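You operate a simulated robot arm through the tools that you are given. There is no shell and no other tool. Be economical: measure what you need, move in short steps, check, and stop when the job is done.

Carry out the task below with a simulated robot arm. There is one attempt and no reset: what you move stays moved.

TASK
Take the beige bowl and put it on the grey plate. Then take the blue tumbler and leave it on top of the orange amber tumbler.

It is judged by the outcome, as a careful person would: the job done as asked, and still so three seconds after it is handed in. It fails if anything else is knocked over, pushed out of place, dropped, spilled or broken.

THE ROBOT
A 7-joint arm with a two-finger parallel gripper, fixed in place. Base frame: the origin is at the foot of the arm, x ahead of it, y to its left, z up; the work surface is at about z = 0. Lengths are in mm, angles in degrees, forces in N, time in s.
With the tool pointing down near the work surface it reaches from about 220 to 580 mm from the base axis. Its first joint turns from -66.0 to 66.0 degrees. Payload 2.5 kg.
Tool frame: the origin (TCP) lies between the finger pads and is the grasp point; the fingertips stand 23 mm ahead of it; z points along the fingers, y is the line along which they close. The gripper opens to 94 mm. The fingers are 38 mm wide and 10 mm thick; the gripper's body (54 by 96 mm) begins 39 mm behind the TCP.
Orientation is told as [roll, pitch, yaw] about the base's x, y, z axes, in that order, counted from this pose: with the fingers straight down and closing along the base's y, the tool's x points along the base's -x, its y along +y and its z along -z.

THE INTERFACE
- The arm moves only by the tool jog_arm. Its arguments are lists of equal length, an entry for each row: "grip": the gripper command, from -1 (fully open) to 1 (shut), values between in proportion; "travel": the shift along the base's x, y, z in mm, a list of three; "rotation": the turn, a rotation vector about the base's x, y, z in rad, a list of three. In form: {"grip": [grip, ...], "travel": [[tx, ty, tz], ...], "rotation": [[wx, wy, wz], ...]}. A call has 1 to 12 rows; each row shifts and turns the commanded pose from where the row before left it. A row lasts 0.2 s, in which the tool goes at most 50 mm and 8.6 degrees; a call with a longer step from one row to the next is refused whole, and so is a gripper value outside its range. A pose out of reach is approached as far as the arm can. The call stops where the force on the tool passes 40 N (or 10 N more than at its start, if that is more) or the arm is blocked; 0.2 s more then pass. The fingers move at their own pace (about 108 mm/s each) and stop on an object; they squeeze with about 31 N. The grip force told is the motor's: it shows also when the fingers shut on nothing. Time passes only in rows, and 0.2 s behind the last, so rows that do not move let the fingers close. It gives the time, the measured TCP pose, the force on the tool (base axes), the opening and the grip force at its end, in the units of the frame above (readings bear some noise).
- Cameras (640 x 400 px; columns grow to the right, rows downward): "scene" is fixed at [97.3, -410.1, 535.9]; the picture's right is [0.83, -0.56, 0.00], its down [-0.34, -0.51, -0.79] and it looks along [0.44, 0.66, -0.62] (base axes); focal length 214 px, centre (320, 200). "wrist" rides on the gripper at [-39, 0, -44] in the tool frame; the picture's right is [0.00, -1.00, 0.00], its down [0.97, 0.00, -0.24] and it looks along [0.24, 0.00, 0.97] (tool axes); focal length 218 px, centre (320, 200).
- capture(camera): a new picture of that camera. No time passes.
- point_at(camera, pixels): for up to 12 pixels [column, row] of the newest picture of that camera ("zoom" is the newest enlarged one), the place [x, y, z] in the base frame of the surface seen there, good to about 2 mm, but the place of the scene camera against the robot may be out by one fixed shift of up to 25 mm in any direction. No time passes.
- close_up(camera, box): a new picture of the part [left, top, right, bottom] of that camera's present view, enlarged. No time passes.
- close_job(): hands the job in; it is judged then, once.

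Work in short steps. Measure before you move; look again where a grasp or a placing could have gone wrong, and mend it. You have 80 turns and 54 pictures in all, the two below and enlarged ones among them. Open the gripper and draw the arm clear of the work before you hand the job in, unless the task says otherwise; then end with one line.

The tools are called after ">>>" as a command line: name --argument value ..., lists and objects as JSON in quotes. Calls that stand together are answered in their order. jog_arm: Moves the arm, as the interface text tells. Its arguments: {"type":"object","properties":{"grip":{"type":"array","items":{"type":"number"}},"travel":{"type":"array","items":{"type":"array","items":{"type":"number"}}},"rotation":{"type":"array","items":{"type":"array","items":{"type":"number"}}}},"required":["grip","travel","rotation"]} The other tools are called the same way: capture (camera) takes a picture; point_at (camera, pixels) gives the place of the surface under pixels of a picture; close_up (camera, box) takes an enlarged picture of a part of a camera's view; close_job () hands the job in.

At the start:

```text
time_s: 0.0
tool_pos: [339.8, 9.8, 400.1]
tool_rot: [0.0, -0.1, 0.0]
contact_force: [-0.3, 1.2, 0.4]
gripper_width: 94.3
grip_force: 0.0
```

scene: 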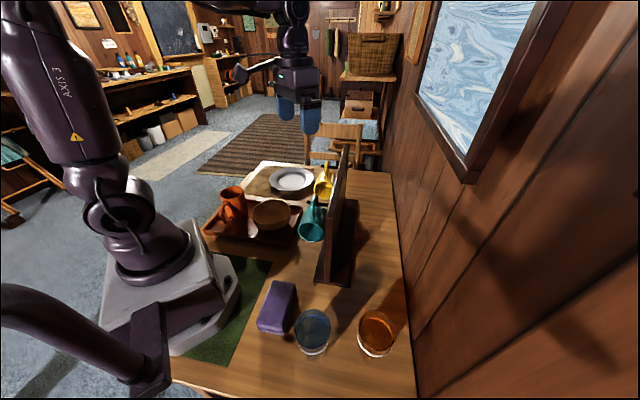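
wrist: 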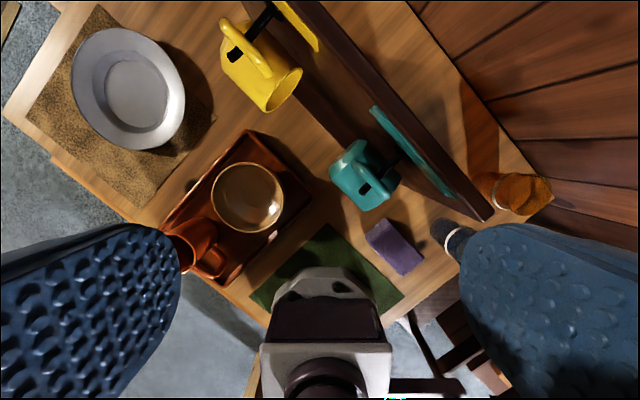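

I'll enlarge the scene around the bowl and plate, and around the tumblers, to measure them.

>>> close_up --camera "scene" --box '[190, 140, 370, 260]'

>>> point_at --camera "wrist" --pixels '[[213, 197], [283, 197], [248, 164], [248, 231], [245, 197], [135, 90], [72, 90], [184, 100], [125, 28], [140, 150], [270, 250], [300, 200]]'

>>> point_at --camera "scene" --pixels '[[252, 214], [290, 214], [271, 200], [271, 229], [271, 214], [291, 180], [270, 178], [313, 182], [312, 330], [376, 335], [291, 170], [291, 193]]'

```text
3.33 times, centred on (280, 200) of scene
```

zoom: 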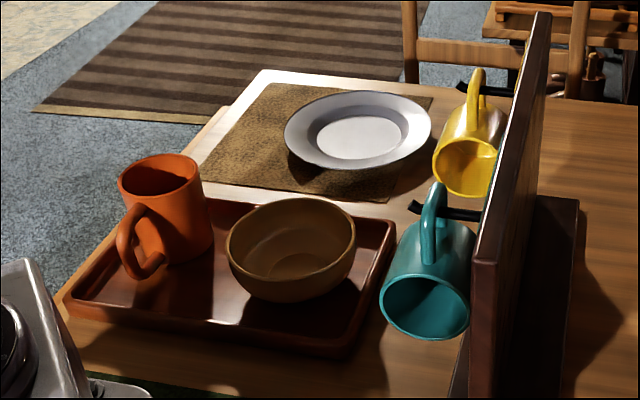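

```text
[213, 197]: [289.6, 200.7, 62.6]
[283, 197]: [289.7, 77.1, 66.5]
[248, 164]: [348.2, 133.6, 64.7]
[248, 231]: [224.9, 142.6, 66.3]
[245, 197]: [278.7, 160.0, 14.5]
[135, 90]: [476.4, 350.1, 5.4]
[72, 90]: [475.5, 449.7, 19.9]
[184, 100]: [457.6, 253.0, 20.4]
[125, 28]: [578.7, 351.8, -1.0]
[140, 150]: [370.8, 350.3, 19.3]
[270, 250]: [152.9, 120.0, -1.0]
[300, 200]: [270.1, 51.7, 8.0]
```

```text
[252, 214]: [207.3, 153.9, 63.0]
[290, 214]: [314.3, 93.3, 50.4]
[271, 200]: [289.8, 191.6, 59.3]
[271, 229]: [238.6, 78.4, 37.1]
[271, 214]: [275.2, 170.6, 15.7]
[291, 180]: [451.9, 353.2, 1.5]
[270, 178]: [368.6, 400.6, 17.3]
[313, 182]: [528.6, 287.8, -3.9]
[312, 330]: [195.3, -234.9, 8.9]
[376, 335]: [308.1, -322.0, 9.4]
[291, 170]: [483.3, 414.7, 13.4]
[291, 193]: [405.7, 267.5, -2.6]
```

The bowl's rim centre is near (288,138), about 124 across with its top near z 65. I plan to pinch the wall on the -y side, so I'll measure the neighbours there and the height of the mugs.

>>> close_up --camera "wrist" --box '[150, 100, 410, 290]'

>>> point_at --camera "wrist" --pixels '[[335, 170], [360, 150], [355, 195], [250, 45], [270, 90], [205, 225], [210, 265], [232, 68], [310, 195], [240, 140], [135, 95], [110, 100]]'

>>> jog_arm --grip '[-1, -1, -1, -1]' --travel '[[-20, 15, -40], [-20, 15, -40], [-20, 10, -40], [0, 0, 0]]' --rotation '[[0, 0, 0], [0, 0, 0], [0, 0, 0], [0, 0, 0]]'

>>> capture --camera "wrist"

```text
2.11 times, centred on (280, 195) of wrist
```

zoom: 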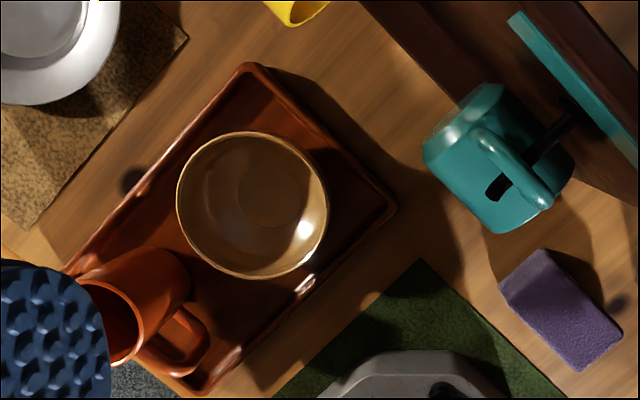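

```text
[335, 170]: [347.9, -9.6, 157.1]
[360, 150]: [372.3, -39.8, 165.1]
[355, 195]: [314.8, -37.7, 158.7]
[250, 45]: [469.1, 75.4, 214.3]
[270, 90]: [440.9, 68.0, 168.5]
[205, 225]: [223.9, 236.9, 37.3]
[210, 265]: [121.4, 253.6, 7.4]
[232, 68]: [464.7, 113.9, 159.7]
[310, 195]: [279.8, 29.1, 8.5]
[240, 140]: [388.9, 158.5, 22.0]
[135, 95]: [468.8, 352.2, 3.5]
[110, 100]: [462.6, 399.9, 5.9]
```

```text
time_s: 1.0
tool_pos: [274.3, 48.5, 281.0]
tool_rot: [0.0, 0.0, 0.0]
contact_force: [-0.9, 0.2, -0.7]
gripper_width: 94.1
grip_force: 0.0
```

```text
49 pictures are left
```

wrist: 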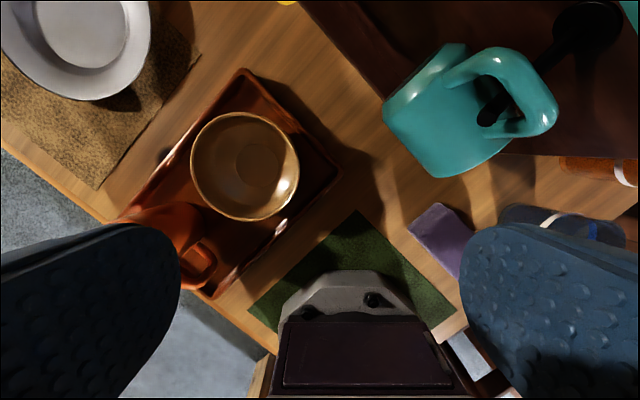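

>>> point_at --camera "wrist" --pixels '[[191, 167], [193, 165], [297, 167], [295, 167], [245, 113], [245, 219], [245, 217], [257, 165], [270, 165], [280, 167], [288, 167], [236, 165]]'

>>> close_up --camera "wrist" --box '[170, 100, 330, 230]'

```text
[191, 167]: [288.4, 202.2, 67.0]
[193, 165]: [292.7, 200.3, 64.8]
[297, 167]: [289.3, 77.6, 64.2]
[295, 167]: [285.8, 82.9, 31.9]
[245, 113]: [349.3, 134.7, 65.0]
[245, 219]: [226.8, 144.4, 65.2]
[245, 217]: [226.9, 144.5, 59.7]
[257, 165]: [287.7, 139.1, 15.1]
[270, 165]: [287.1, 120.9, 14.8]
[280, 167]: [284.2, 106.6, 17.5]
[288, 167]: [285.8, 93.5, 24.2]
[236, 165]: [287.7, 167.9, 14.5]
```

```text
3.08 times, centred on (250, 165) of wrist
```

zoom: 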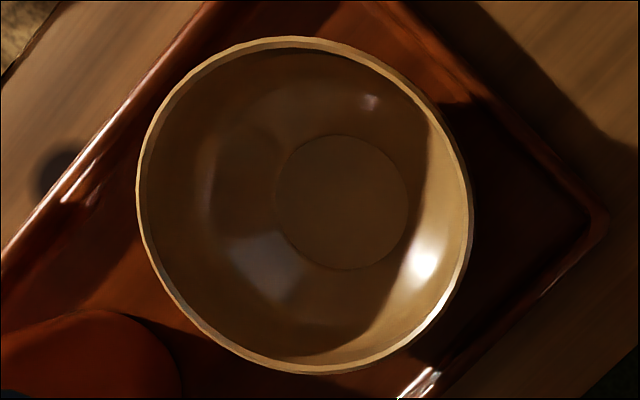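

The bowl rim centre is (288,139.5), with the -y wall at y≈79.5 and the rim at z 65. I'll move above that wall with the gripper half open and then go down in steps.

>>> jog_arm --grip '[-0.06, -0.06, -0.06, -0.06, -0.06, -0.06, -0.06]' --travel '[[13.7, 31, 0], [0, 0, -45], [0, 0, -45], [0, 0, -45], [0, 0, -30], [0, 0, -16], [0, 0, 0]]' --rotation '[[0, 0, 0], [0, 0, 0], [0, 0, 0], [0, 0, 0], [0, 0, 0], [0, 0, 0], [0, 0, 0]]'

>>> capture --camera "wrist"

>>> close_up --camera "scene" --box '[190, 110, 370, 260]'

```text
time_s: 2.6
tool_pos: [292.0, 81.1, 97.4]
tool_rot: [0.0, 0.0, 0.0]
contact_force: [0.2, -0.9, -0.1]
gripper_width: 49.6
grip_force: 0.1
```

```text
47 pictures are left
```

wrist: 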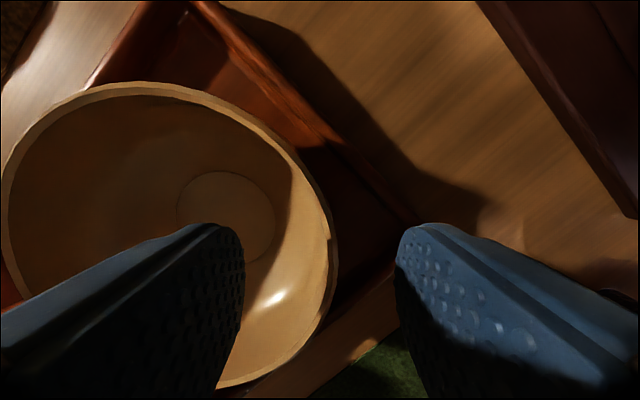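

```text
2.67 times, centred on (280, 185) of scene
```

zoom: 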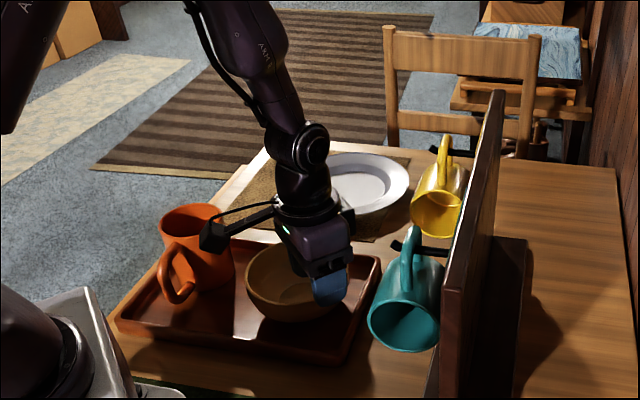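

The fingers straddle the wall and there has been no contact. I'll go down 44 mm to z≈54 and close.

>>> jog_arm --grip '[-0.06, -0.06, -0.06, 0.3, 1, 1, 1]' --travel '[[-4, -1, -22], [0, 0, -21], [0, 0, 0], [0, 0, 0], [0, 0, 0], [0, 0, 0], [0, 0, 0]]' --rotation '[[0, 0, 0], [0, 0, 0], [0, 0, 0], [0, 0, 0], [0, 0, 0], [0, 0, 0], [0, 0, 0]]'

>>> capture --camera "wrist"

```text
time_s: 4.2
tool_pos: [290.3, 79.0, 53.8]
tool_rot: [-0.1, 0.0, 0.0]
contact_force: [-4.0, -2.1, 18.5]
gripper_width: 27.2
grip_force: 31.3
```

```text
45 pictures are left
```

wrist: 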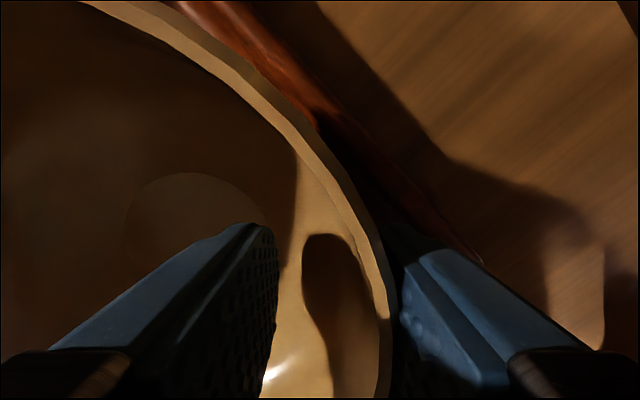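

The fingers stopped at 27 mm with upward force, so the inner tip is wedged too low on the curved wall. I'll open, rise 12 mm and close again nearer the rim.

>>> jog_arm --grip '[-0.06, -0.06, -0.06, 0.3, 1, 1, 1]' --travel '[[0, 0, 0], [0, 0, 12], [0, 0, 0], [0, 0, 0], [0, 0, 0], [0, 0, 0], [0, 0, 0]]' --rotation '[[0, 0, 0], [0, 0, 0], [0, 0, 0], [0, 0, 0], [0, 0, 0], [0, 0, 0], [0, 0, 0]]'

>>> capture --camera "wrist"

```text
time_s: 5.8
tool_pos: [289.4, 79.8, 66.9]
tool_rot: [-0.1, -0.3, 0.0]
contact_force: [5.4, -1.5, 13.0]
gripper_width: 19.4
grip_force: 30.8
```

```text
44 pictures are left
```

wrist: 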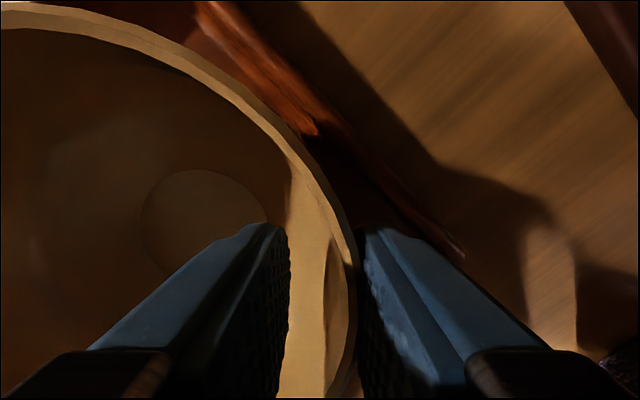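

It still reads 19 mm because the wall flares. I'll regrip 6 mm higher, then try a small 8 mm test lift and look.

>>> jog_arm --grip '[0.2, 0.2, 0.2, 0.5, 1, 1, 1, 1]' --travel '[[0, 0, 0], [0, 0, 5], [0, 0, 0], [0, 0, 0], [0, 0, 0], [0, 0, 0], [0, 0, 0], [0, 0, 0]]' --rotation '[[0, 0, 0], [0, 0, 0], [0, 0, 0], [0, 0, 0], [0, 0, 0], [0, 0, 0], [0, 0, 0], [0, 0, 0]]'

>>> close_up --camera "scene" --box '[220, 150, 340, 250]'

```text
time_s: 7.6
tool_pos: [289.6, 79.6, 72.1]
tool_rot: [0.0, -0.1, 0.0]
contact_force: [5.4, -2.4, 10.1]
gripper_width: 16.5
grip_force: 31.2
```

```text
4.00 times, centred on (280, 200) of scene
```

zoom: 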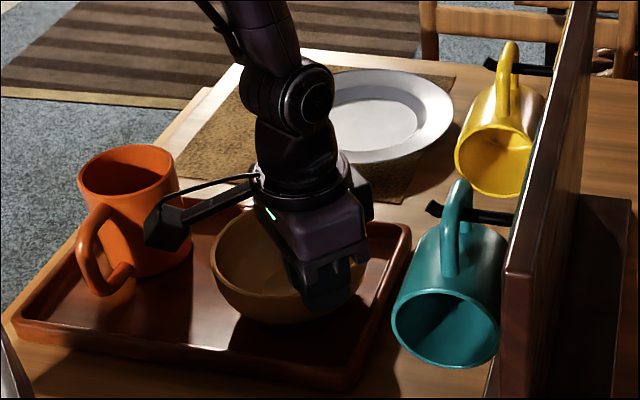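

>>> jog_arm --grip '[1, 1, 1, 1]' --travel '[[0, 0, 4], [0, 0, 4], [0, 0, 4], [0, 0, 0]]' --rotation '[[0, 0, 0], [0, 0, 0], [0, 0, 0], [0, 0, 0]]'

>>> capture --camera "wrist"

>>> close_up --camera "scene" --box '[220, 150, 340, 250]'

```text
time_s: 8.6
tool_pos: [289.5, 80.2, 84.1]
tool_rot: [0.1, 0.1, 0.0]
contact_force: [-1.1, 2.1, 3.8]
gripper_width: 13.6
grip_force: 31.3
```

```text
42 pictures are left
```

wrist: 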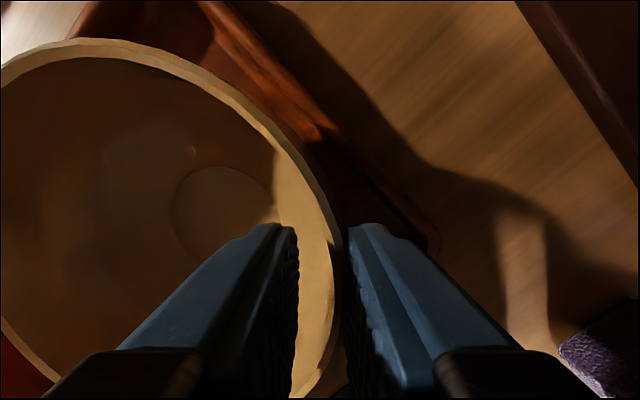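

```text
4.00 times, centred on (280, 200) of scene
```

zoom: 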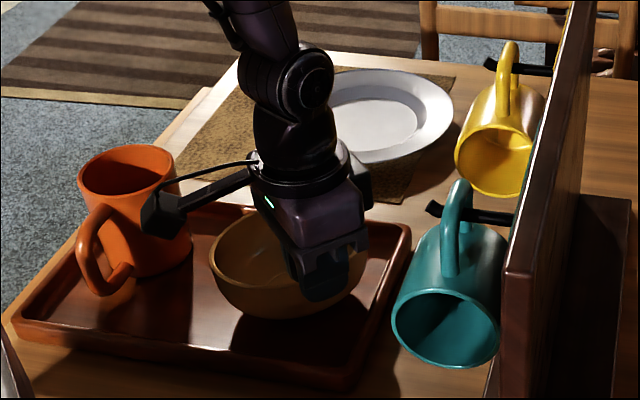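

The bowl slipped out and stayed put. The wall slopes about 25°, so the gripper must lean outward to match it. First I'll check the clearances: the side bracket on the hand, the orange mug and the teal mug.

>>> point_at --camera "zoom" --pixels '[[165, 230], [160, 195], [215, 185], [125, 150], [125, 180], [450, 295], [450, 360], [395, 300], [500, 260], [270, 240], [320, 225], [330, 290]]'

>>> jog_arm --grip '[-0.06, -0.06, -0.06, -0.06]' --travel '[[0, 0, 0], [0, 0, 30], [0, 0, 40], [0, 0, 0]]' --rotation '[[0, 0, 0], [0, 0, 0], [0, 0, 0], [0, 0, 0]]'

```text
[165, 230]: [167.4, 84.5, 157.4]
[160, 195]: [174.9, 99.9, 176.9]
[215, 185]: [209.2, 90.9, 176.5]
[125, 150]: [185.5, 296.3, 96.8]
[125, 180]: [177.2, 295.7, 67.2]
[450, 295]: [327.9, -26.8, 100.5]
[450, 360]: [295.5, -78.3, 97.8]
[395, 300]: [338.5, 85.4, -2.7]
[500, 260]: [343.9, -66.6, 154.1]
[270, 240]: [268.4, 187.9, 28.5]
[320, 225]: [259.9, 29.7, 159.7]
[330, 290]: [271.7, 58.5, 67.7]
```

```text
time_s: 9.6
tool_pos: [289.7, 80.0, 156.1]
tool_rot: [-0.1, 0.1, 0.0]
contact_force: [-0.7, 0.3, -0.4]
gripper_width: 49.8
grip_force: 0.2
```

The side bracket lies along tool +x and will stay clear. I'll grip the bowl at the side towards (-0.42,-0.91), with yaw -25° and a 22° lean. I'll turn the tool above that spot first.

>>> jog_arm --grip '[-0.06, -0.06, -0.06, -0.06, -0.06, -0.06, -0.06, -0.06]' --travel '[[-12, -4, 0], [-12, -4, 0], [-11, -4, 0], [0, 0, 0], [0, 0, 0], [0, 0, 0], [0, 0, -36], [0, 0, 0]]' --rotation '[[0, 0, -0.1454], [0, 0, -0.1454], [0, 0, -0.1454], [0.116, -0.0541, 0], [0.116, -0.0541, 0], [0.116, -0.0541, 0], [0, 0, 0], [0, 0, 0]]'

>>> capture --camera "wrist"

>>> capture --camera "scene"

```text
time_s: 11.4
tool_pos: [253.3, 67.9, 118.9]
tool_rot: [22.1, 0.0, -25.0]
contact_force: [0.1, -0.5, 0.1]
gripper_width: 49.9
grip_force: 0.0
```

```text
40 pictures are left
```

wrist: 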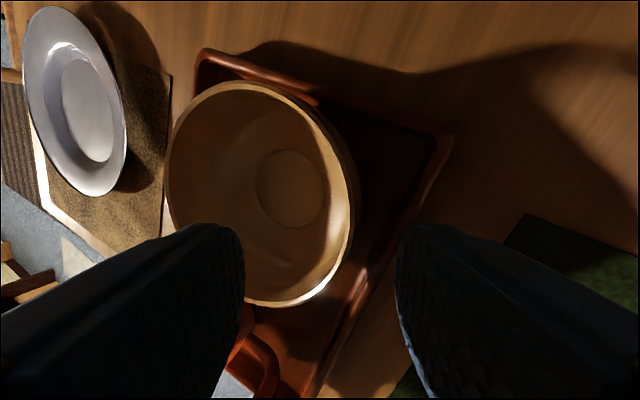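

```text
39 pictures are left
```

scene: 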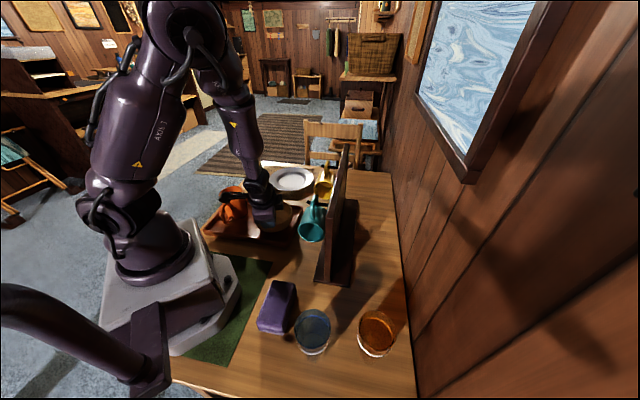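

The pose is right, so I'll check the rim places from this view.

>>> point_at --camera "wrist" --pixels '[[167, 185], [352, 240], [250, 86], [270, 302], [340, 270], [346, 195], [335, 240], [320, 240], [300, 240]]'

>>> close_up --camera "wrist" --box '[150, 60, 410, 320]'

```text
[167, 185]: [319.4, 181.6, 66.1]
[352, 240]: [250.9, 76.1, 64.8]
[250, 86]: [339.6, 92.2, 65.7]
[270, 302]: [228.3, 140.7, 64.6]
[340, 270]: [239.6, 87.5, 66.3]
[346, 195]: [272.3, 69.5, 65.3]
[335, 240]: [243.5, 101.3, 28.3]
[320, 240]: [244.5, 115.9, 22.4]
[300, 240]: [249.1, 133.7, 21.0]
```

```text
1.54 times, centred on (280, 190) of wrist
```

zoom: 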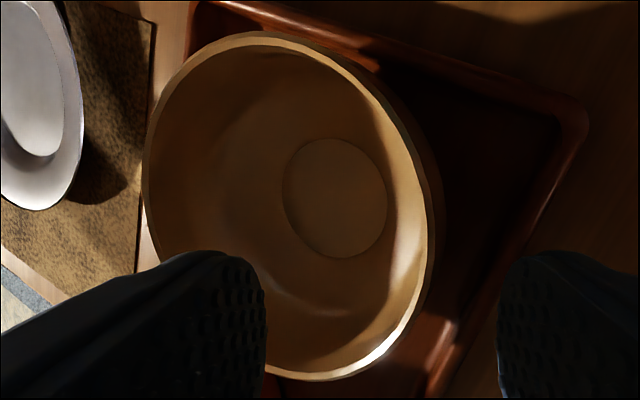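

The bowl has shifted about 10 mm and its centre is now near (287.5,129.5). I'll adjust the approach, go down along the tool axis with the rim at TCP depth, and close.

>>> jog_arm --grip '[-0.06, -0.06, -0.06, -0.06, 0.3, 1, 1, 1, 1]' --travel '[[0.5, -10, 0], [4.7, 10, -27], [4.7, 10, -27], [0, 0, 0], [0, 0, 0], [0, 0, 0], [0, 0, 0], [0, 0, 0], [0, 0, 0]]' --rotation '[[0, 0, 0], [0, 0, 0], [0, 0, 0], [0, 0, 0], [0, 0, 0], [0, 0, 0], [0, 0, 0], [0, 0, 0], [0, 0, 0]]'

>>> capture --camera "wrist"

```text
time_s: 13.4
tool_pos: [263.2, 80.1, 62.1]
tool_rot: [22.0, -0.1, -25.0]
contact_force: [-0.6, -0.2, 0.7]
gripper_width: 15.0
grip_force: 30.7
```

```text
37 pictures are left
```

wrist: 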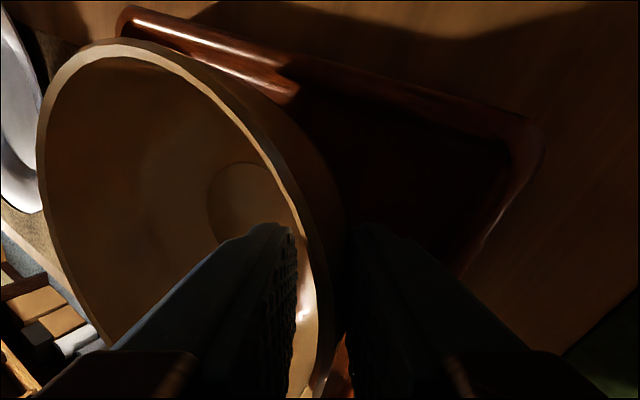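

It closed at 15 mm with no residual force, so the pads lie along the wall. I'll do a gentle test lift.

>>> jog_arm --grip '[1, 1, 1, 1, 1]' --travel '[[0, 0, 4], [0, 0, 6], [0, 0, 8], [0, 0, 0], [0, 0, 0]]' --rotation '[[0, 0, 0], [0, 0, 0], [0, 0, 0], [0, 0, 0], [0, 0, 0]]'

>>> capture --camera "wrist"

>>> close_up --camera "scene" --box '[200, 150, 350, 250]'

```text
time_s: 14.6
tool_pos: [263.4, 77.8, 81.8]
tool_rot: [22.0, 0.0, -25.0]
contact_force: [-1.1, 0.1, -3.3]
gripper_width: 14.9
grip_force: 30.9
```

```text
36 pictures are left
```

wrist: 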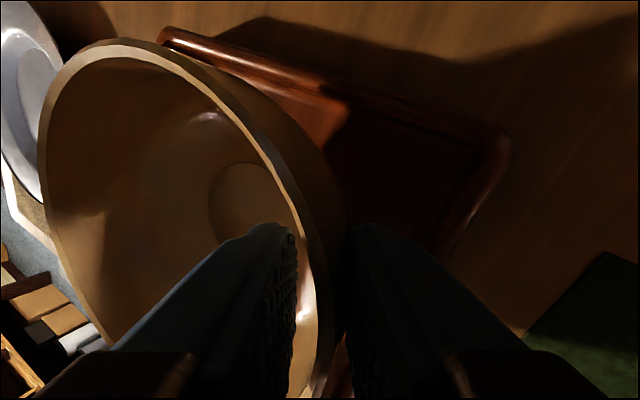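

```text
4.00 times, centred on (275, 200) of scene
```

zoom: 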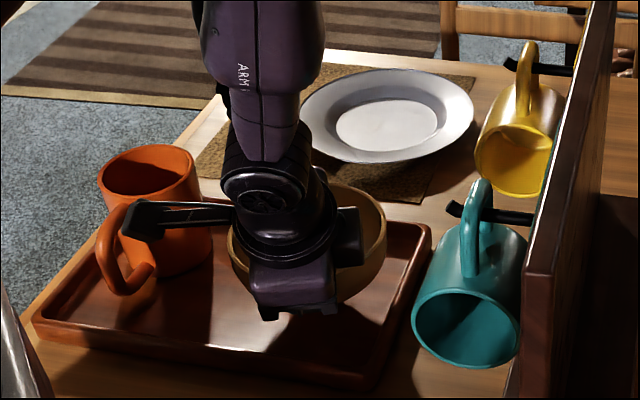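

The bowl is lifted level and held firmly at about 3.3 N. I'll raise it to z≈160 and carry it above the plate centre at (470,351).

>>> jog_arm --grip '[1, 1, 1, 1, 1, 1, 1, 1, 1, 1, 1, 1]' --travel '[[0, 0, 20], [0, 0, 30], [0, 0, 30], [18.3, 22, 0], [22.8, 28, 0], [25, 31, 0], [25, 31, 0], [25, 31, 0], [25, 31, 0], [23, 26, 0], [18.5, 22, 0], [0, 0, 0]]' --rotation '[[0, 0, 0], [0, 0, 0], [0, 0, 0], [0, 0, 0], [0, 0, 0], [0, 0, 0], [0, 0, 0], [0, 0, 0], [0, 0, 0], [0, 0, 0], [0, 0, 0], [0, 0, 0]]'

>>> capture --camera "wrist"

>>> close_up --camera "scene" --box '[200, 100, 380, 220]'

```text
time_s: 17.2
tool_pos: [448.1, 301.2, 165.0]
tool_rot: [22.0, 0.0, -25.0]
contact_force: [-0.4, 0.4, -2.2]
gripper_width: 14.6
grip_force: 31.3
```

```text
34 pictures are left
```

wrist: 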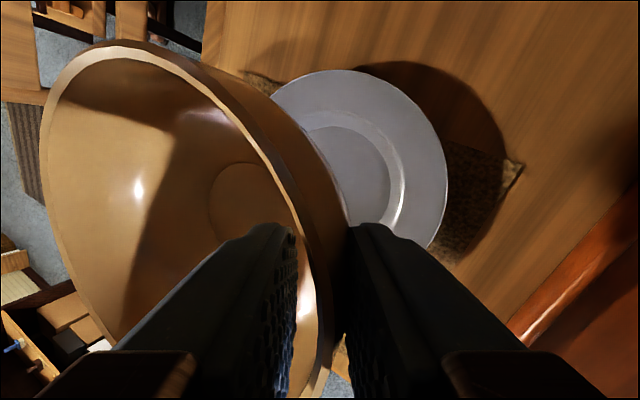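

```text
3.33 times, centred on (290, 160) of scene
```

zoom: 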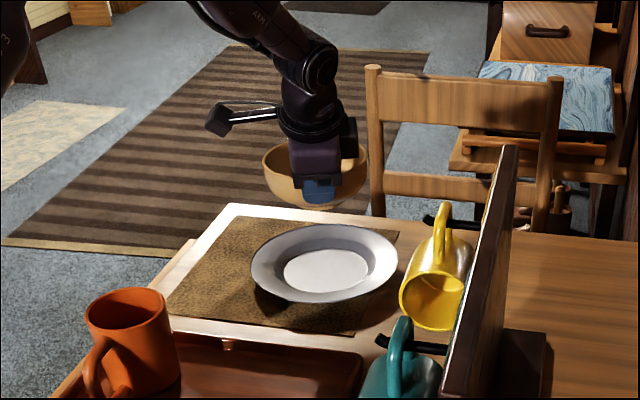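

I'll verify the plate and bowl positions from this view before lowering.

>>> point_at --camera "wrist" --pixels '[[345, 72], [446, 165], [430, 240], [300, 80], [405, 100], [370, 190], [42, 190], [130, 48], [280, 160], [320, 300], [235, 200]]'

>>> point_at --camera "zoom" --pixels '[[254, 272], [396, 258], [325, 226], [320, 301], [325, 270], [265, 165], [364, 155], [340, 270]]'

```text
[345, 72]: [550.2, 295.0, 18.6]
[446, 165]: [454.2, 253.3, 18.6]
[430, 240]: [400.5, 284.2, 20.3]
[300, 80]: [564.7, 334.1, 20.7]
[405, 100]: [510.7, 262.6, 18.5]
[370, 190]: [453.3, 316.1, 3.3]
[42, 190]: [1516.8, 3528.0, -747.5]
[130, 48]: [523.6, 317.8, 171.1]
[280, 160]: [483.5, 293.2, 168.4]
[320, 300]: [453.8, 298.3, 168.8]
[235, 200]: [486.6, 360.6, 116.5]
```

```text
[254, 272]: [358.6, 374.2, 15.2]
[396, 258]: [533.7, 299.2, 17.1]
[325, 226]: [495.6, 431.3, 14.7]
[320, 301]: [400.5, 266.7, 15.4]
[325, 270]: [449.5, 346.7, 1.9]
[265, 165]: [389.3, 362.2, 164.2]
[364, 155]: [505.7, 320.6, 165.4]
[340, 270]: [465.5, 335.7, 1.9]
```

The plate centre is confirmed at (470,351) with the well at z≈3. I'll lower 97 mm, then go in tiny steps until contact.

>>> jog_arm --grip '[1, 1, 1, 1, 1, 1]' --travel '[[0, 0, -25], [0, 0, -30], [0, 0, -25], [0, 0, -12], [0, 0, -5], [0, 0, 0]]' --rotation '[[0, 0, 0], [0, 0, 0], [0, 0, 0], [0, 0, 0], [0, 0, 0], [0, 0, 0]]'

>>> close_up --camera "scene" --box '[230, 130, 350, 220]'

```text
time_s: 18.6
tool_pos: [448.2, 297.2, 66.4]
tool_rot: [22.0, -0.1, -24.9]
contact_force: [-0.7, -0.4, -2.8]
gripper_width: 14.3
grip_force: 31.0
```

```text
4.44 times, centred on (290, 175) of scene
```

zoom: 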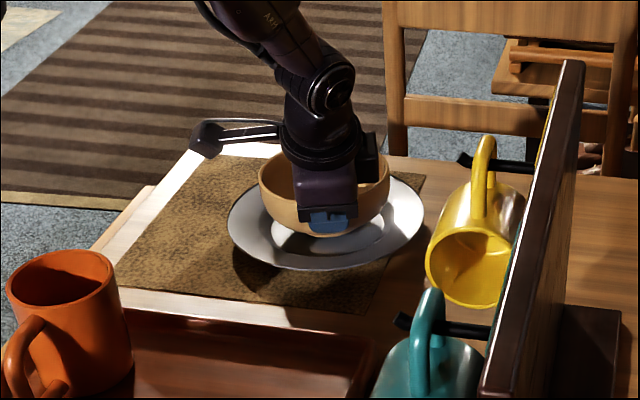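

>>> jog_arm --grip '[1, 1, 1, 1]' --travel '[[0, 0, -2], [0, 0, -2], [0, 0, -1.5], [0, 0, 0]]' --rotation '[[0, 0, 0], [0, 0, 0], [0, 0, 0], [0, 0, 0]]'

```text
time_s: 19.6
tool_pos: [447.7, 298.1, 60.2]
tool_rot: [22.0, 0.0, -24.9]
contact_force: [0.3, -0.2, 1.1]
gripper_width: 14.3
grip_force: 31.3
```

The force rose from -2.8 to +1.1 N, so the bowl is touching the plate. I'll go 1 mm more, then open and retreat along the tool axis.

>>> jog_arm --grip '[1, 0.5, 0.2, 0.2, 0.2, 0.2, 0.2]' --travel '[[0, 0, -1], [0, 0, 0], [0, 0, 0], [-2.4, -5.1, 13.9], [-4.8, -10.2, 27.8], [0, 0, 40], [0, 0, 30]]' --rotation '[[0, 0, 0], [0, 0, 0], [0, 0, 0], [0, 0, 0], [0, 0, 0], [0, 0, 0], [0, 0, 0]]'

>>> close_up --camera "scene" --box '[220, 130, 370, 230]'

>>> capture --camera "wrist"

```text
time_s: 21.2
tool_pos: [440.5, 285.3, 173.1]
tool_rot: [22.1, 0.0, -24.9]
contact_force: [-0.3, -0.3, -0.3]
gripper_width: 37.5
grip_force: 0.1
```

```text
4.00 times, centred on (295, 180) of scene
```

zoom: 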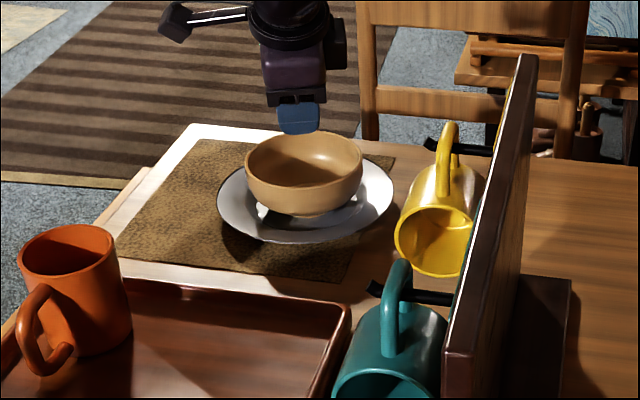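

```text
30 pictures are left
```

wrist: 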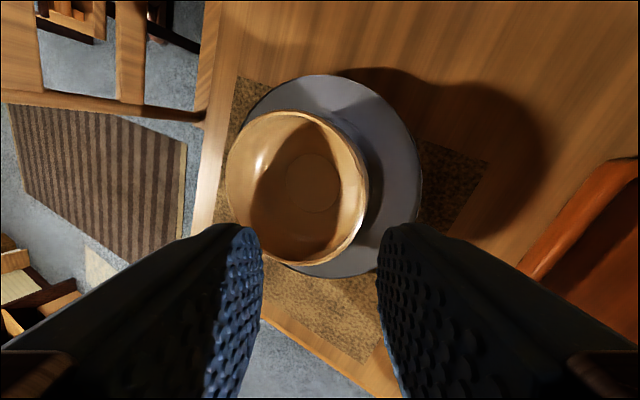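

The bowl sits centred on the plate. I'll rise to z≈400, undo the tilt and yaw, and swing towards the tumblers, staying high over the rack.

>>> jog_arm --grip '[-1, -1, -1, -1, -1, -1, -1, -1, -1, -1, -1, -1]' --travel '[[0, 0, 45], [0, 0, 45], [-10, -10, 45], [-15, -20, 45], [-15, -30, 40], [-10, -40, 5], [-10, -45, 0], [-10, -45, 0], [-10, -45, 0], [-10, -45, 0], [-10, -45, 0], [0, 0, 0]]' --rotation '[[-0.116, 0.0541, 0], [-0.116, 0.0541, 0], [-0.116, 0.0541, 0], [0, 0, 0.1454], [0, 0, 0.1454], [0, 0, 0.1454], [0, 0, 0], [0, 0, 0], [0, 0, 0], [0, 0, 0], [0, 0, 0], [0, 0, 0]]'

>>> capture --camera "wrist"

```text
refused: row 4 steps farther than a row can; nothing moved
```

```text
29 pictures are left
```

wrist: 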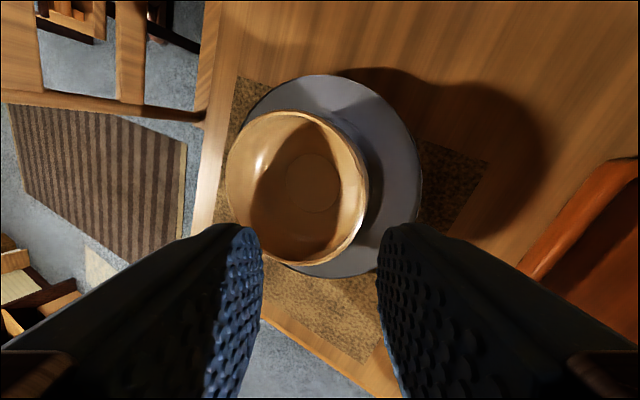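

A step was too long, so I'm sending it again with shorter ones.

>>> jog_arm --grip '[-1, -1, -1, -1, -1, -1, -1, -1, -1, -1, -1, -1]' --travel '[[0, 0, 45], [0, 0, 45], [-10, -10, 45], [-15, -15, 40], [-15, -20, 40], [-10, -40, 5], [-10, -45, 0], [-10, -45, 0], [-10, -45, 0], [-10, -45, 0], [-10, -45, 0], [0, 0, 0]]' --rotation '[[-0.116, 0.0541, 0], [-0.116, 0.0541, 0], [-0.116, 0.0541, 0], [0, 0, 0.1454], [0, 0, 0.1454], [0, 0, 0.1454], [0, 0, 0], [0, 0, 0], [0, 0, 0], [0, 0, 0], [0, 0, 0], [0, 0, 0]]'

>>> jog_arm --grip '[-1, -1, -1, -1, -1, -1]' --travel '[[-20, -40, 0], [-20, -40, 0], [-20, -40, 0], [-20, -40, 0], [-20, -30, 0], [0, 0, 0]]' --rotation '[[0, 0, 0], [0, 0, 0], [0, 0, 0], [0, 0, 0], [0, 0, 0], [0, 0, 0]]'

>>> capture --camera "wrist"

```text
time_s: 23.8
tool_pos: [339.0, -28.5, 390.5]
tool_rot: [0.0, 0.0, 0.0]
contact_force: [-0.7, -0.4, -0.8]
gripper_width: 94.0
grip_force: 0.1
```

```text
time_s: 25.2
tool_pos: [237.6, -220.6, 389.2]
tool_rot: [0.0, 0.0, 0.0]
contact_force: [0.3, -0.8, -0.1]
gripper_width: 94.3
grip_force: 0.0
```

```text
28 pictures are left
```

wrist: 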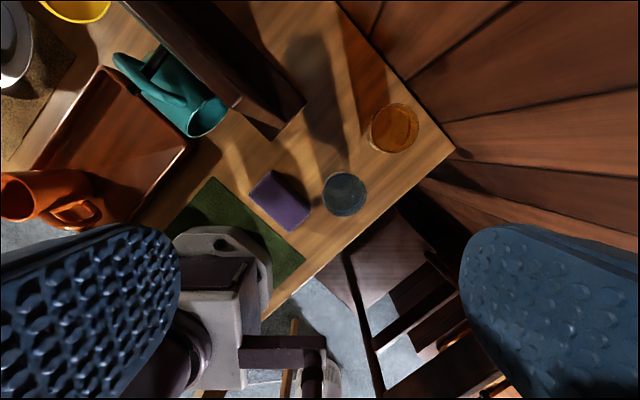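

>>> close_up --camera "wrist" --box '[300, 80, 460, 230]'

>>> point_at --camera "wrist" --pixels '[[324, 194], [366, 194], [345, 174], [345, 214], [345, 195], [371, 127], [418, 128], [394, 105], [394, 151], [394, 128], [285, 200], [305, 200]]'

>>> close_up --camera "scene" --box '[240, 260, 420, 380]'

```text
2.67 times, centred on (380, 155) of wrist
```

zoom: 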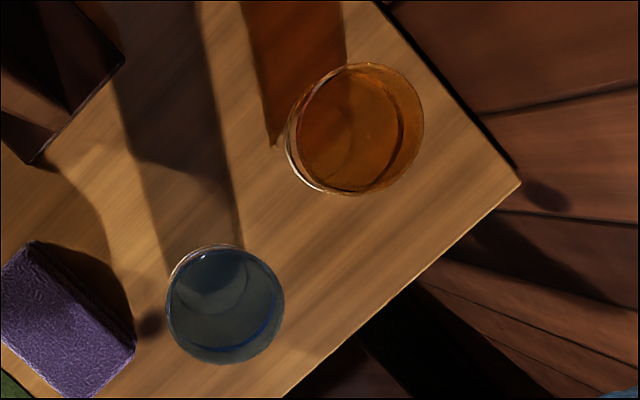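

```text
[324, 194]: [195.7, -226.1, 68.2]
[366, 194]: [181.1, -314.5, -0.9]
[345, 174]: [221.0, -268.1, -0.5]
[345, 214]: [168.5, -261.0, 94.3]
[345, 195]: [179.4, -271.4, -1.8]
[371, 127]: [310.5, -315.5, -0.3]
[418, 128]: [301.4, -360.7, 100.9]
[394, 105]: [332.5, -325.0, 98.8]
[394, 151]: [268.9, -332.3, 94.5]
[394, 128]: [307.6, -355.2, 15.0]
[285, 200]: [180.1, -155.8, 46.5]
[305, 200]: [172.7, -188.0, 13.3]
```

```text
3.33 times, centred on (330, 320) of scene
```

zoom: 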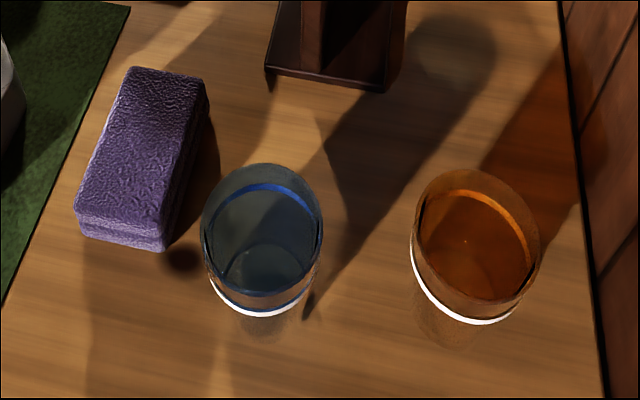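

The tumblers are transparent. Blue's rim centre is near (200,-262), amber's near (301,-328), and both rims are near z 97. I'll measure the wall and move closer above blue.

>>> point_at --camera "wrist" --pixels '[[450, 148], [400, 80], [340, 5], [500, 60], [420, 190], [360, 245], [455, 155], [460, 180]]'

>>> jog_arm --grip '[-1, -1, -1, -1, -1, -1]' --travel '[[-10, -20, -35], [-10, -20, -35], [0, 0, -40], [0, 0, -30], [0, 0, 0], [0, 0, 0]]' --rotation '[[0, 0, 0], [0, 0, 0], [0, 0, 0], [0, 0, 0], [0, 0, 0], [0, 0, 0]]'

>>> capture --camera "wrist"

```text
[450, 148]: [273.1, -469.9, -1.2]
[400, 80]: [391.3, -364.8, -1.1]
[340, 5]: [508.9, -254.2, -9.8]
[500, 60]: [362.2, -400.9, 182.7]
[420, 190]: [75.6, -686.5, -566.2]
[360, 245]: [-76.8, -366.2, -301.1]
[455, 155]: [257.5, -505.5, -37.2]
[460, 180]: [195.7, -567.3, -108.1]
```

```text
time_s: 26.6
tool_pos: [218.3, -255.5, 250.5]
tool_rot: [0.0, 0.0, 0.0]
contact_force: [0.9, -0.1, 0.0]
gripper_width: 93.9
grip_force: 0.0
```

```text
25 pictures are left
```

wrist: 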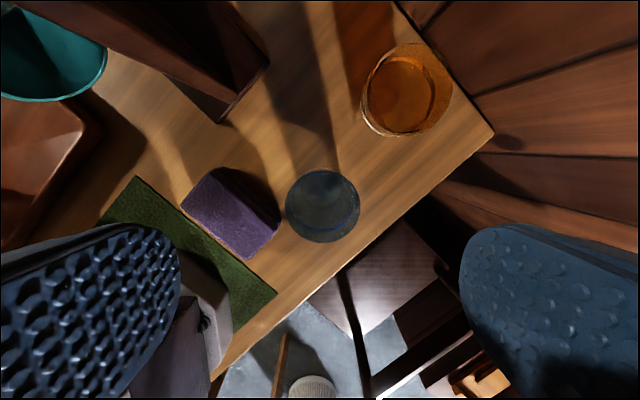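

The wall is about 88 mm beyond amber's centre, which is enough room. I'll measure both rims closely from here.

>>> close_up --camera "wrist" --box '[270, 155, 380, 255]'

>>> point_at --camera "zoom" --pixels '[[320, 350], [320, 345], [200, 310], [98, 200], [520, 200], [450, 310], [320, 100], [320, 200]]'

>>> point_at --camera "wrist" --pixels '[[325, 242], [287, 215], [358, 215], [320, 171], [345, 178], [451, 90], [363, 110], [440, 60], [400, 135], [362, 95], [410, 45], [395, 95]]'

```text
4.00 times, centred on (325, 205) of wrist
```

zoom: 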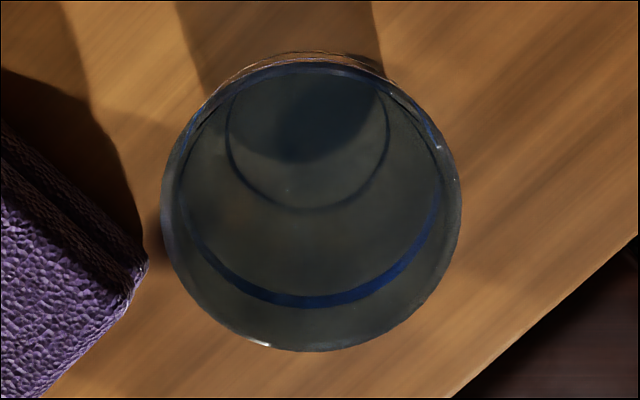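

```text
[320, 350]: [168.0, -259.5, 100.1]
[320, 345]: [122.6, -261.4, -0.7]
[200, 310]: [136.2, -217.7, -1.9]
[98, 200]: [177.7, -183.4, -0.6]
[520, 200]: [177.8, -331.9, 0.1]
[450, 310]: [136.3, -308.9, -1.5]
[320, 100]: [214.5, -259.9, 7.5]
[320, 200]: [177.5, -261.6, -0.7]
```

```text
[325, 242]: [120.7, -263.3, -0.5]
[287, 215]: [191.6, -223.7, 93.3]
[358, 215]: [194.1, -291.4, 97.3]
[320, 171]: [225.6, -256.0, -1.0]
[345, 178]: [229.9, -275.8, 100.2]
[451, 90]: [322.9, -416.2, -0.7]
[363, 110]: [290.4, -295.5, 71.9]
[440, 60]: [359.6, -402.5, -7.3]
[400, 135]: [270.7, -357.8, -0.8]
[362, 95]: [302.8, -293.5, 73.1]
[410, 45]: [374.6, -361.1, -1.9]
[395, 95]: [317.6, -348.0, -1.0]
```

Blue's rim is centred near (201,-258.5) with radius ≈33.5 and its top at z≈100. I'll turn to yaw -75° so the fingers avoid the sponge, and look at amber from directly above.

>>> jog_arm --grip '[-1, -1, -1, -1, -1, -1, -1, -1, -1, -1, -1]' --travel '[[10, -9, 0], [10, -9, 0], [10, -9, 0], [10, -9, 0], [10, -9, 0], [10, -9, 0], [10, -9, 0], [10, -9, 0], [6, -6, 0], [0, 0, 0], [0, 0, 0]]' --rotation '[[0, 0, -0.14544], [0, 0, -0.14544], [0, 0, -0.14544], [0, 0, -0.14544], [0, 0, -0.14544], [0, 0, -0.14544], [0, 0, -0.14544], [0, 0, -0.14544], [0, 0, -0.14544], [0, 0, 0], [0, 0, 0]]'

>>> close_up --camera "wrist" --box '[240, 150, 400, 250]'

```text
time_s: 29.0
tool_pos: [304.1, -333.5, 252.2]
tool_rot: [0.0, 0.0, -75.0]
contact_force: [-0.8, -0.2, 0.2]
gripper_width: 93.9
grip_force: 0.1
```

```text
4.00 times, centred on (320, 200) of wrist
```

zoom: 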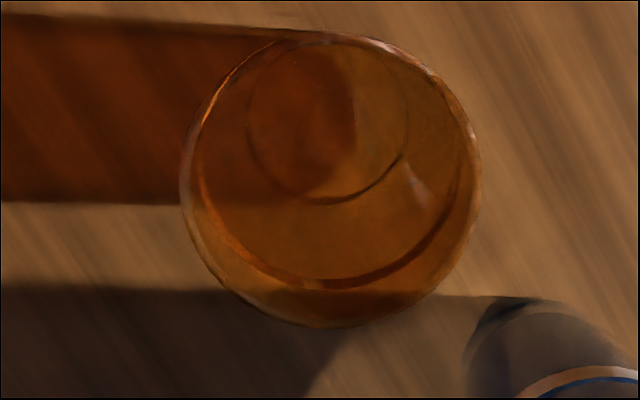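

Amber's rim shows at zoom x 180–481, bottom 328. I'll move by the estimated offset (-100,+70) to view blue in the same pose and measure the exact offset between the two.

>>> jog_arm --grip '[-1, -1, -1, -1, -1]' --travel '[[-33, 23, 0], [-33, 23, 0], [-34, 24, 0], [0, 0, 0], [0, 0, 0]]' --rotation '[[0, 0, 0], [0, 0, 0], [0, 0, 0], [0, 0, 0], [0, 0, 0]]'

>>> close_up --camera "wrist" --box '[240, 150, 400, 250]'

```text
time_s: 30.2
tool_pos: [203.4, -268.5, 251.9]
tool_rot: [0.1, 0.1, -75.0]
contact_force: [0.1, -0.1, -0.1]
gripper_width: 94.0
grip_force: 0.0
```

```text
4.00 times, centred on (320, 200) of wrist
```

zoom: 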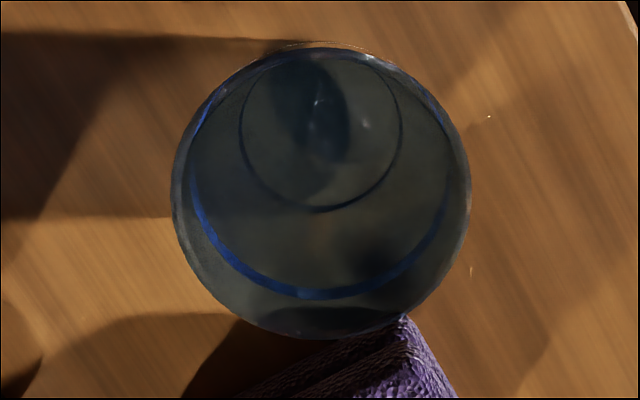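

Relative to amber's view, blue is 10 zoom px left and 10 px lower, so the true offset from amber to blue is about (-98.4,+72.8). I'll centre over blue and descend to z≈72.

>>> jog_arm --grip '[-1, -1, -1, -1, -1, -1, -1]' --travel '[[-1.9, 6.6, 0], [0, 0, -40], [0, 0, -40], [0, 0, -40], [0, 0, -35], [0, 0, -24], [0, 0, 0]]' --rotation '[[0, 0, 0], [0, 0, 0], [0, 0, 0], [0, 0, 0], [0, 0, 0], [0, 0, 0], [0, 0, 0]]'

>>> capture --camera "wrist"

>>> close_up --camera "scene" --box '[240, 240, 420, 380]'

```text
time_s: 31.8
tool_pos: [204.7, -257.4, 73.3]
tool_rot: [0.0, 0.0, -75.0]
contact_force: [-0.2, 0.1, 0.4]
gripper_width: 94.0
grip_force: 0.0
```

```text
21 pictures are left
```

wrist: 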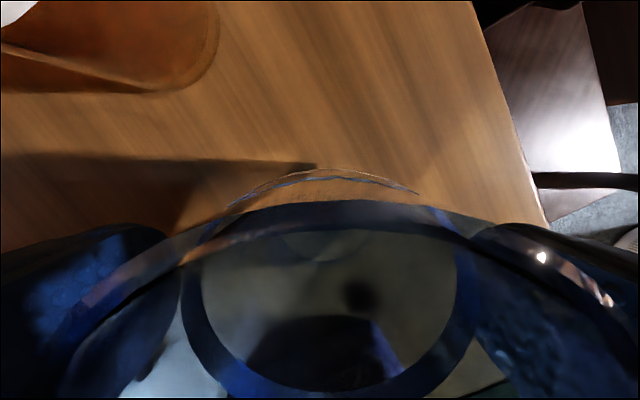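

```text
2.86 times, centred on (330, 310) of scene
```

zoom: 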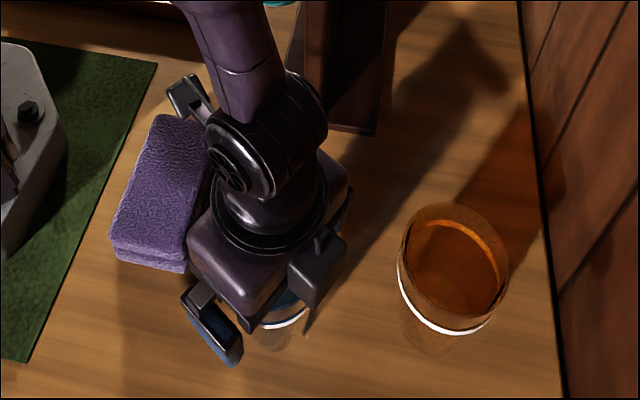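

The tumbler is between the pads and there is no contact. I'll close on it.

>>> jog_arm --grip '[-0.3, 0.2, 0.2, 0.6, 1, 1]' --travel '[[0, 0, 0], [0, 0, 0], [0, 0, 0], [0, 0, 0], [0, 0, 0], [0, 0, 0]]' --rotation '[[0, 0, 0], [0, 0, 0], [0, 0, 0], [0, 0, 0], [0, 0, 0], [0, 0, 0]]'

>>> capture --camera "wrist"

```text
time_s: 33.2
tool_pos: [203.9, -258.0, 73.0]
tool_rot: [0.0, 0.0, -75.0]
contact_force: [0.6, 0.0, -0.1]
gripper_width: 68.9
grip_force: 30.8
```

```text
19 pictures are left
```

wrist: 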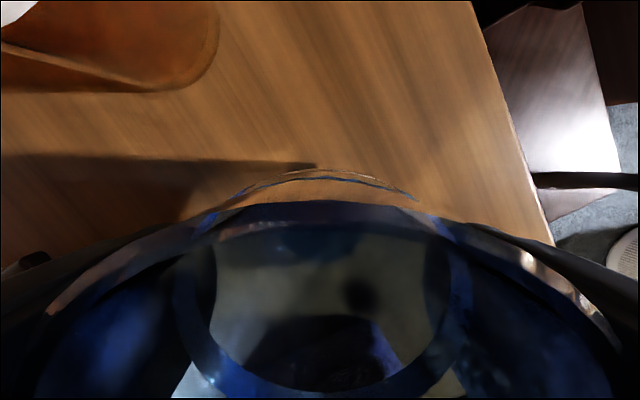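

The grip holds at 68.9 mm. I'll do a short test lift and then rise so blue's bottom clears amber's rim.

>>> jog_arm --grip '[1, 1, 1, 1, 1, 1]' --travel '[[0, 0, 5], [0, 0, 25], [0, 0, 35], [0, 0, 35], [0, 0, 30], [0, 0, 0]]' --rotation '[[0, 0, 0], [0, 0, 0], [0, 0, 0], [0, 0, 0], [0, 0, 0], [0, 0, 0]]'

>>> close_up --camera "scene" --box '[240, 220, 420, 380]'

```text
time_s: 34.6
tool_pos: [200.1, -256.7, 204.7]
tool_rot: [0.0, 0.0, -75.0]
contact_force: [0.3, 0.2, -2.6]
gripper_width: 69.2
grip_force: 31.1
```

```text
2.50 times, centred on (330, 300) of scene
```

zoom: 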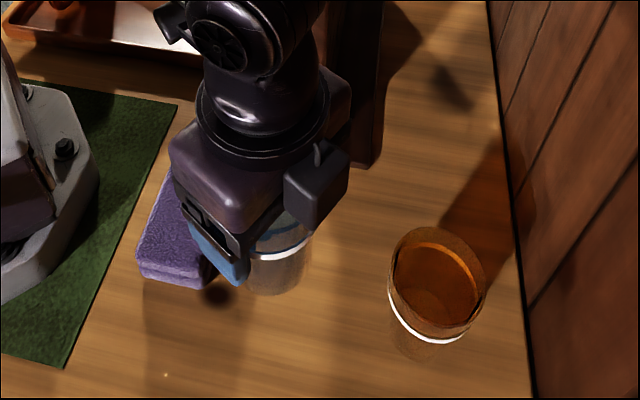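

Blue is held at about 2.6 N. I'll carry it above amber by (97,-73).

>>> jog_arm --grip '[1, 1, 1, 1, 1, 1]' --travel '[[17, -13, 0], [25, -19, 0], [25, -19, 0], [20, -15, 0], [10, -7, 0], [0, 0, 0]]' --rotation '[[0, 0, 0], [0, 0, 0], [0, 0, 0], [0, 0, 0], [0, 0, 0], [0, 0, 0]]'

>>> close_up --camera "scene" --box '[300, 220, 440, 380]'

>>> capture --camera "wrist"

```text
time_s: 36.0
tool_pos: [299.9, -328.7, 201.9]
tool_rot: [0.0, 0.0, -75.0]
contact_force: [-0.6, 0.3, -2.6]
gripper_width: 68.8
grip_force: 30.7
```

```text
2.50 times, centred on (370, 300) of scene
```

zoom: 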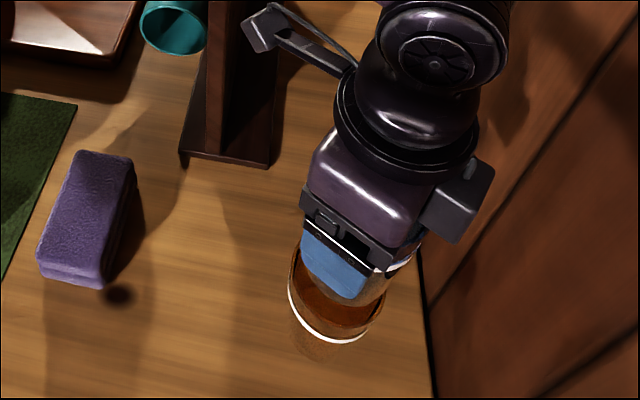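

```text
16 pictures are left
```

wrist: 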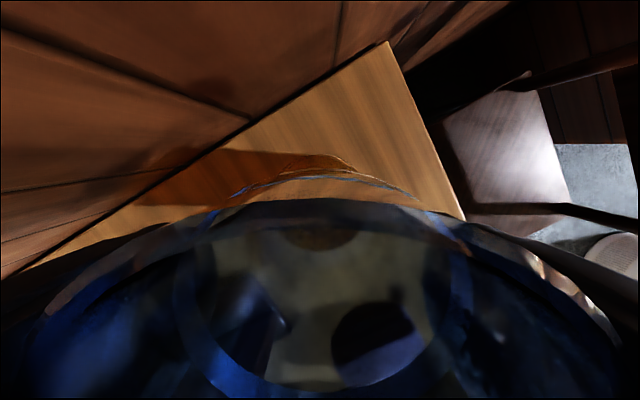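

>>> close_up --camera "wrist" --box '[240, 140, 400, 240]'

```text
4.00 times, centred on (320, 190) of wrist
```

zoom: 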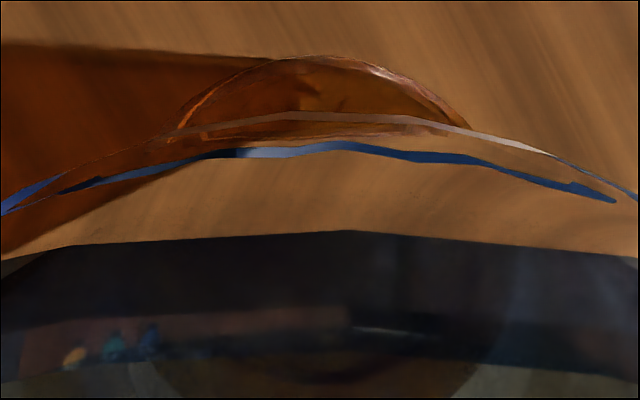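

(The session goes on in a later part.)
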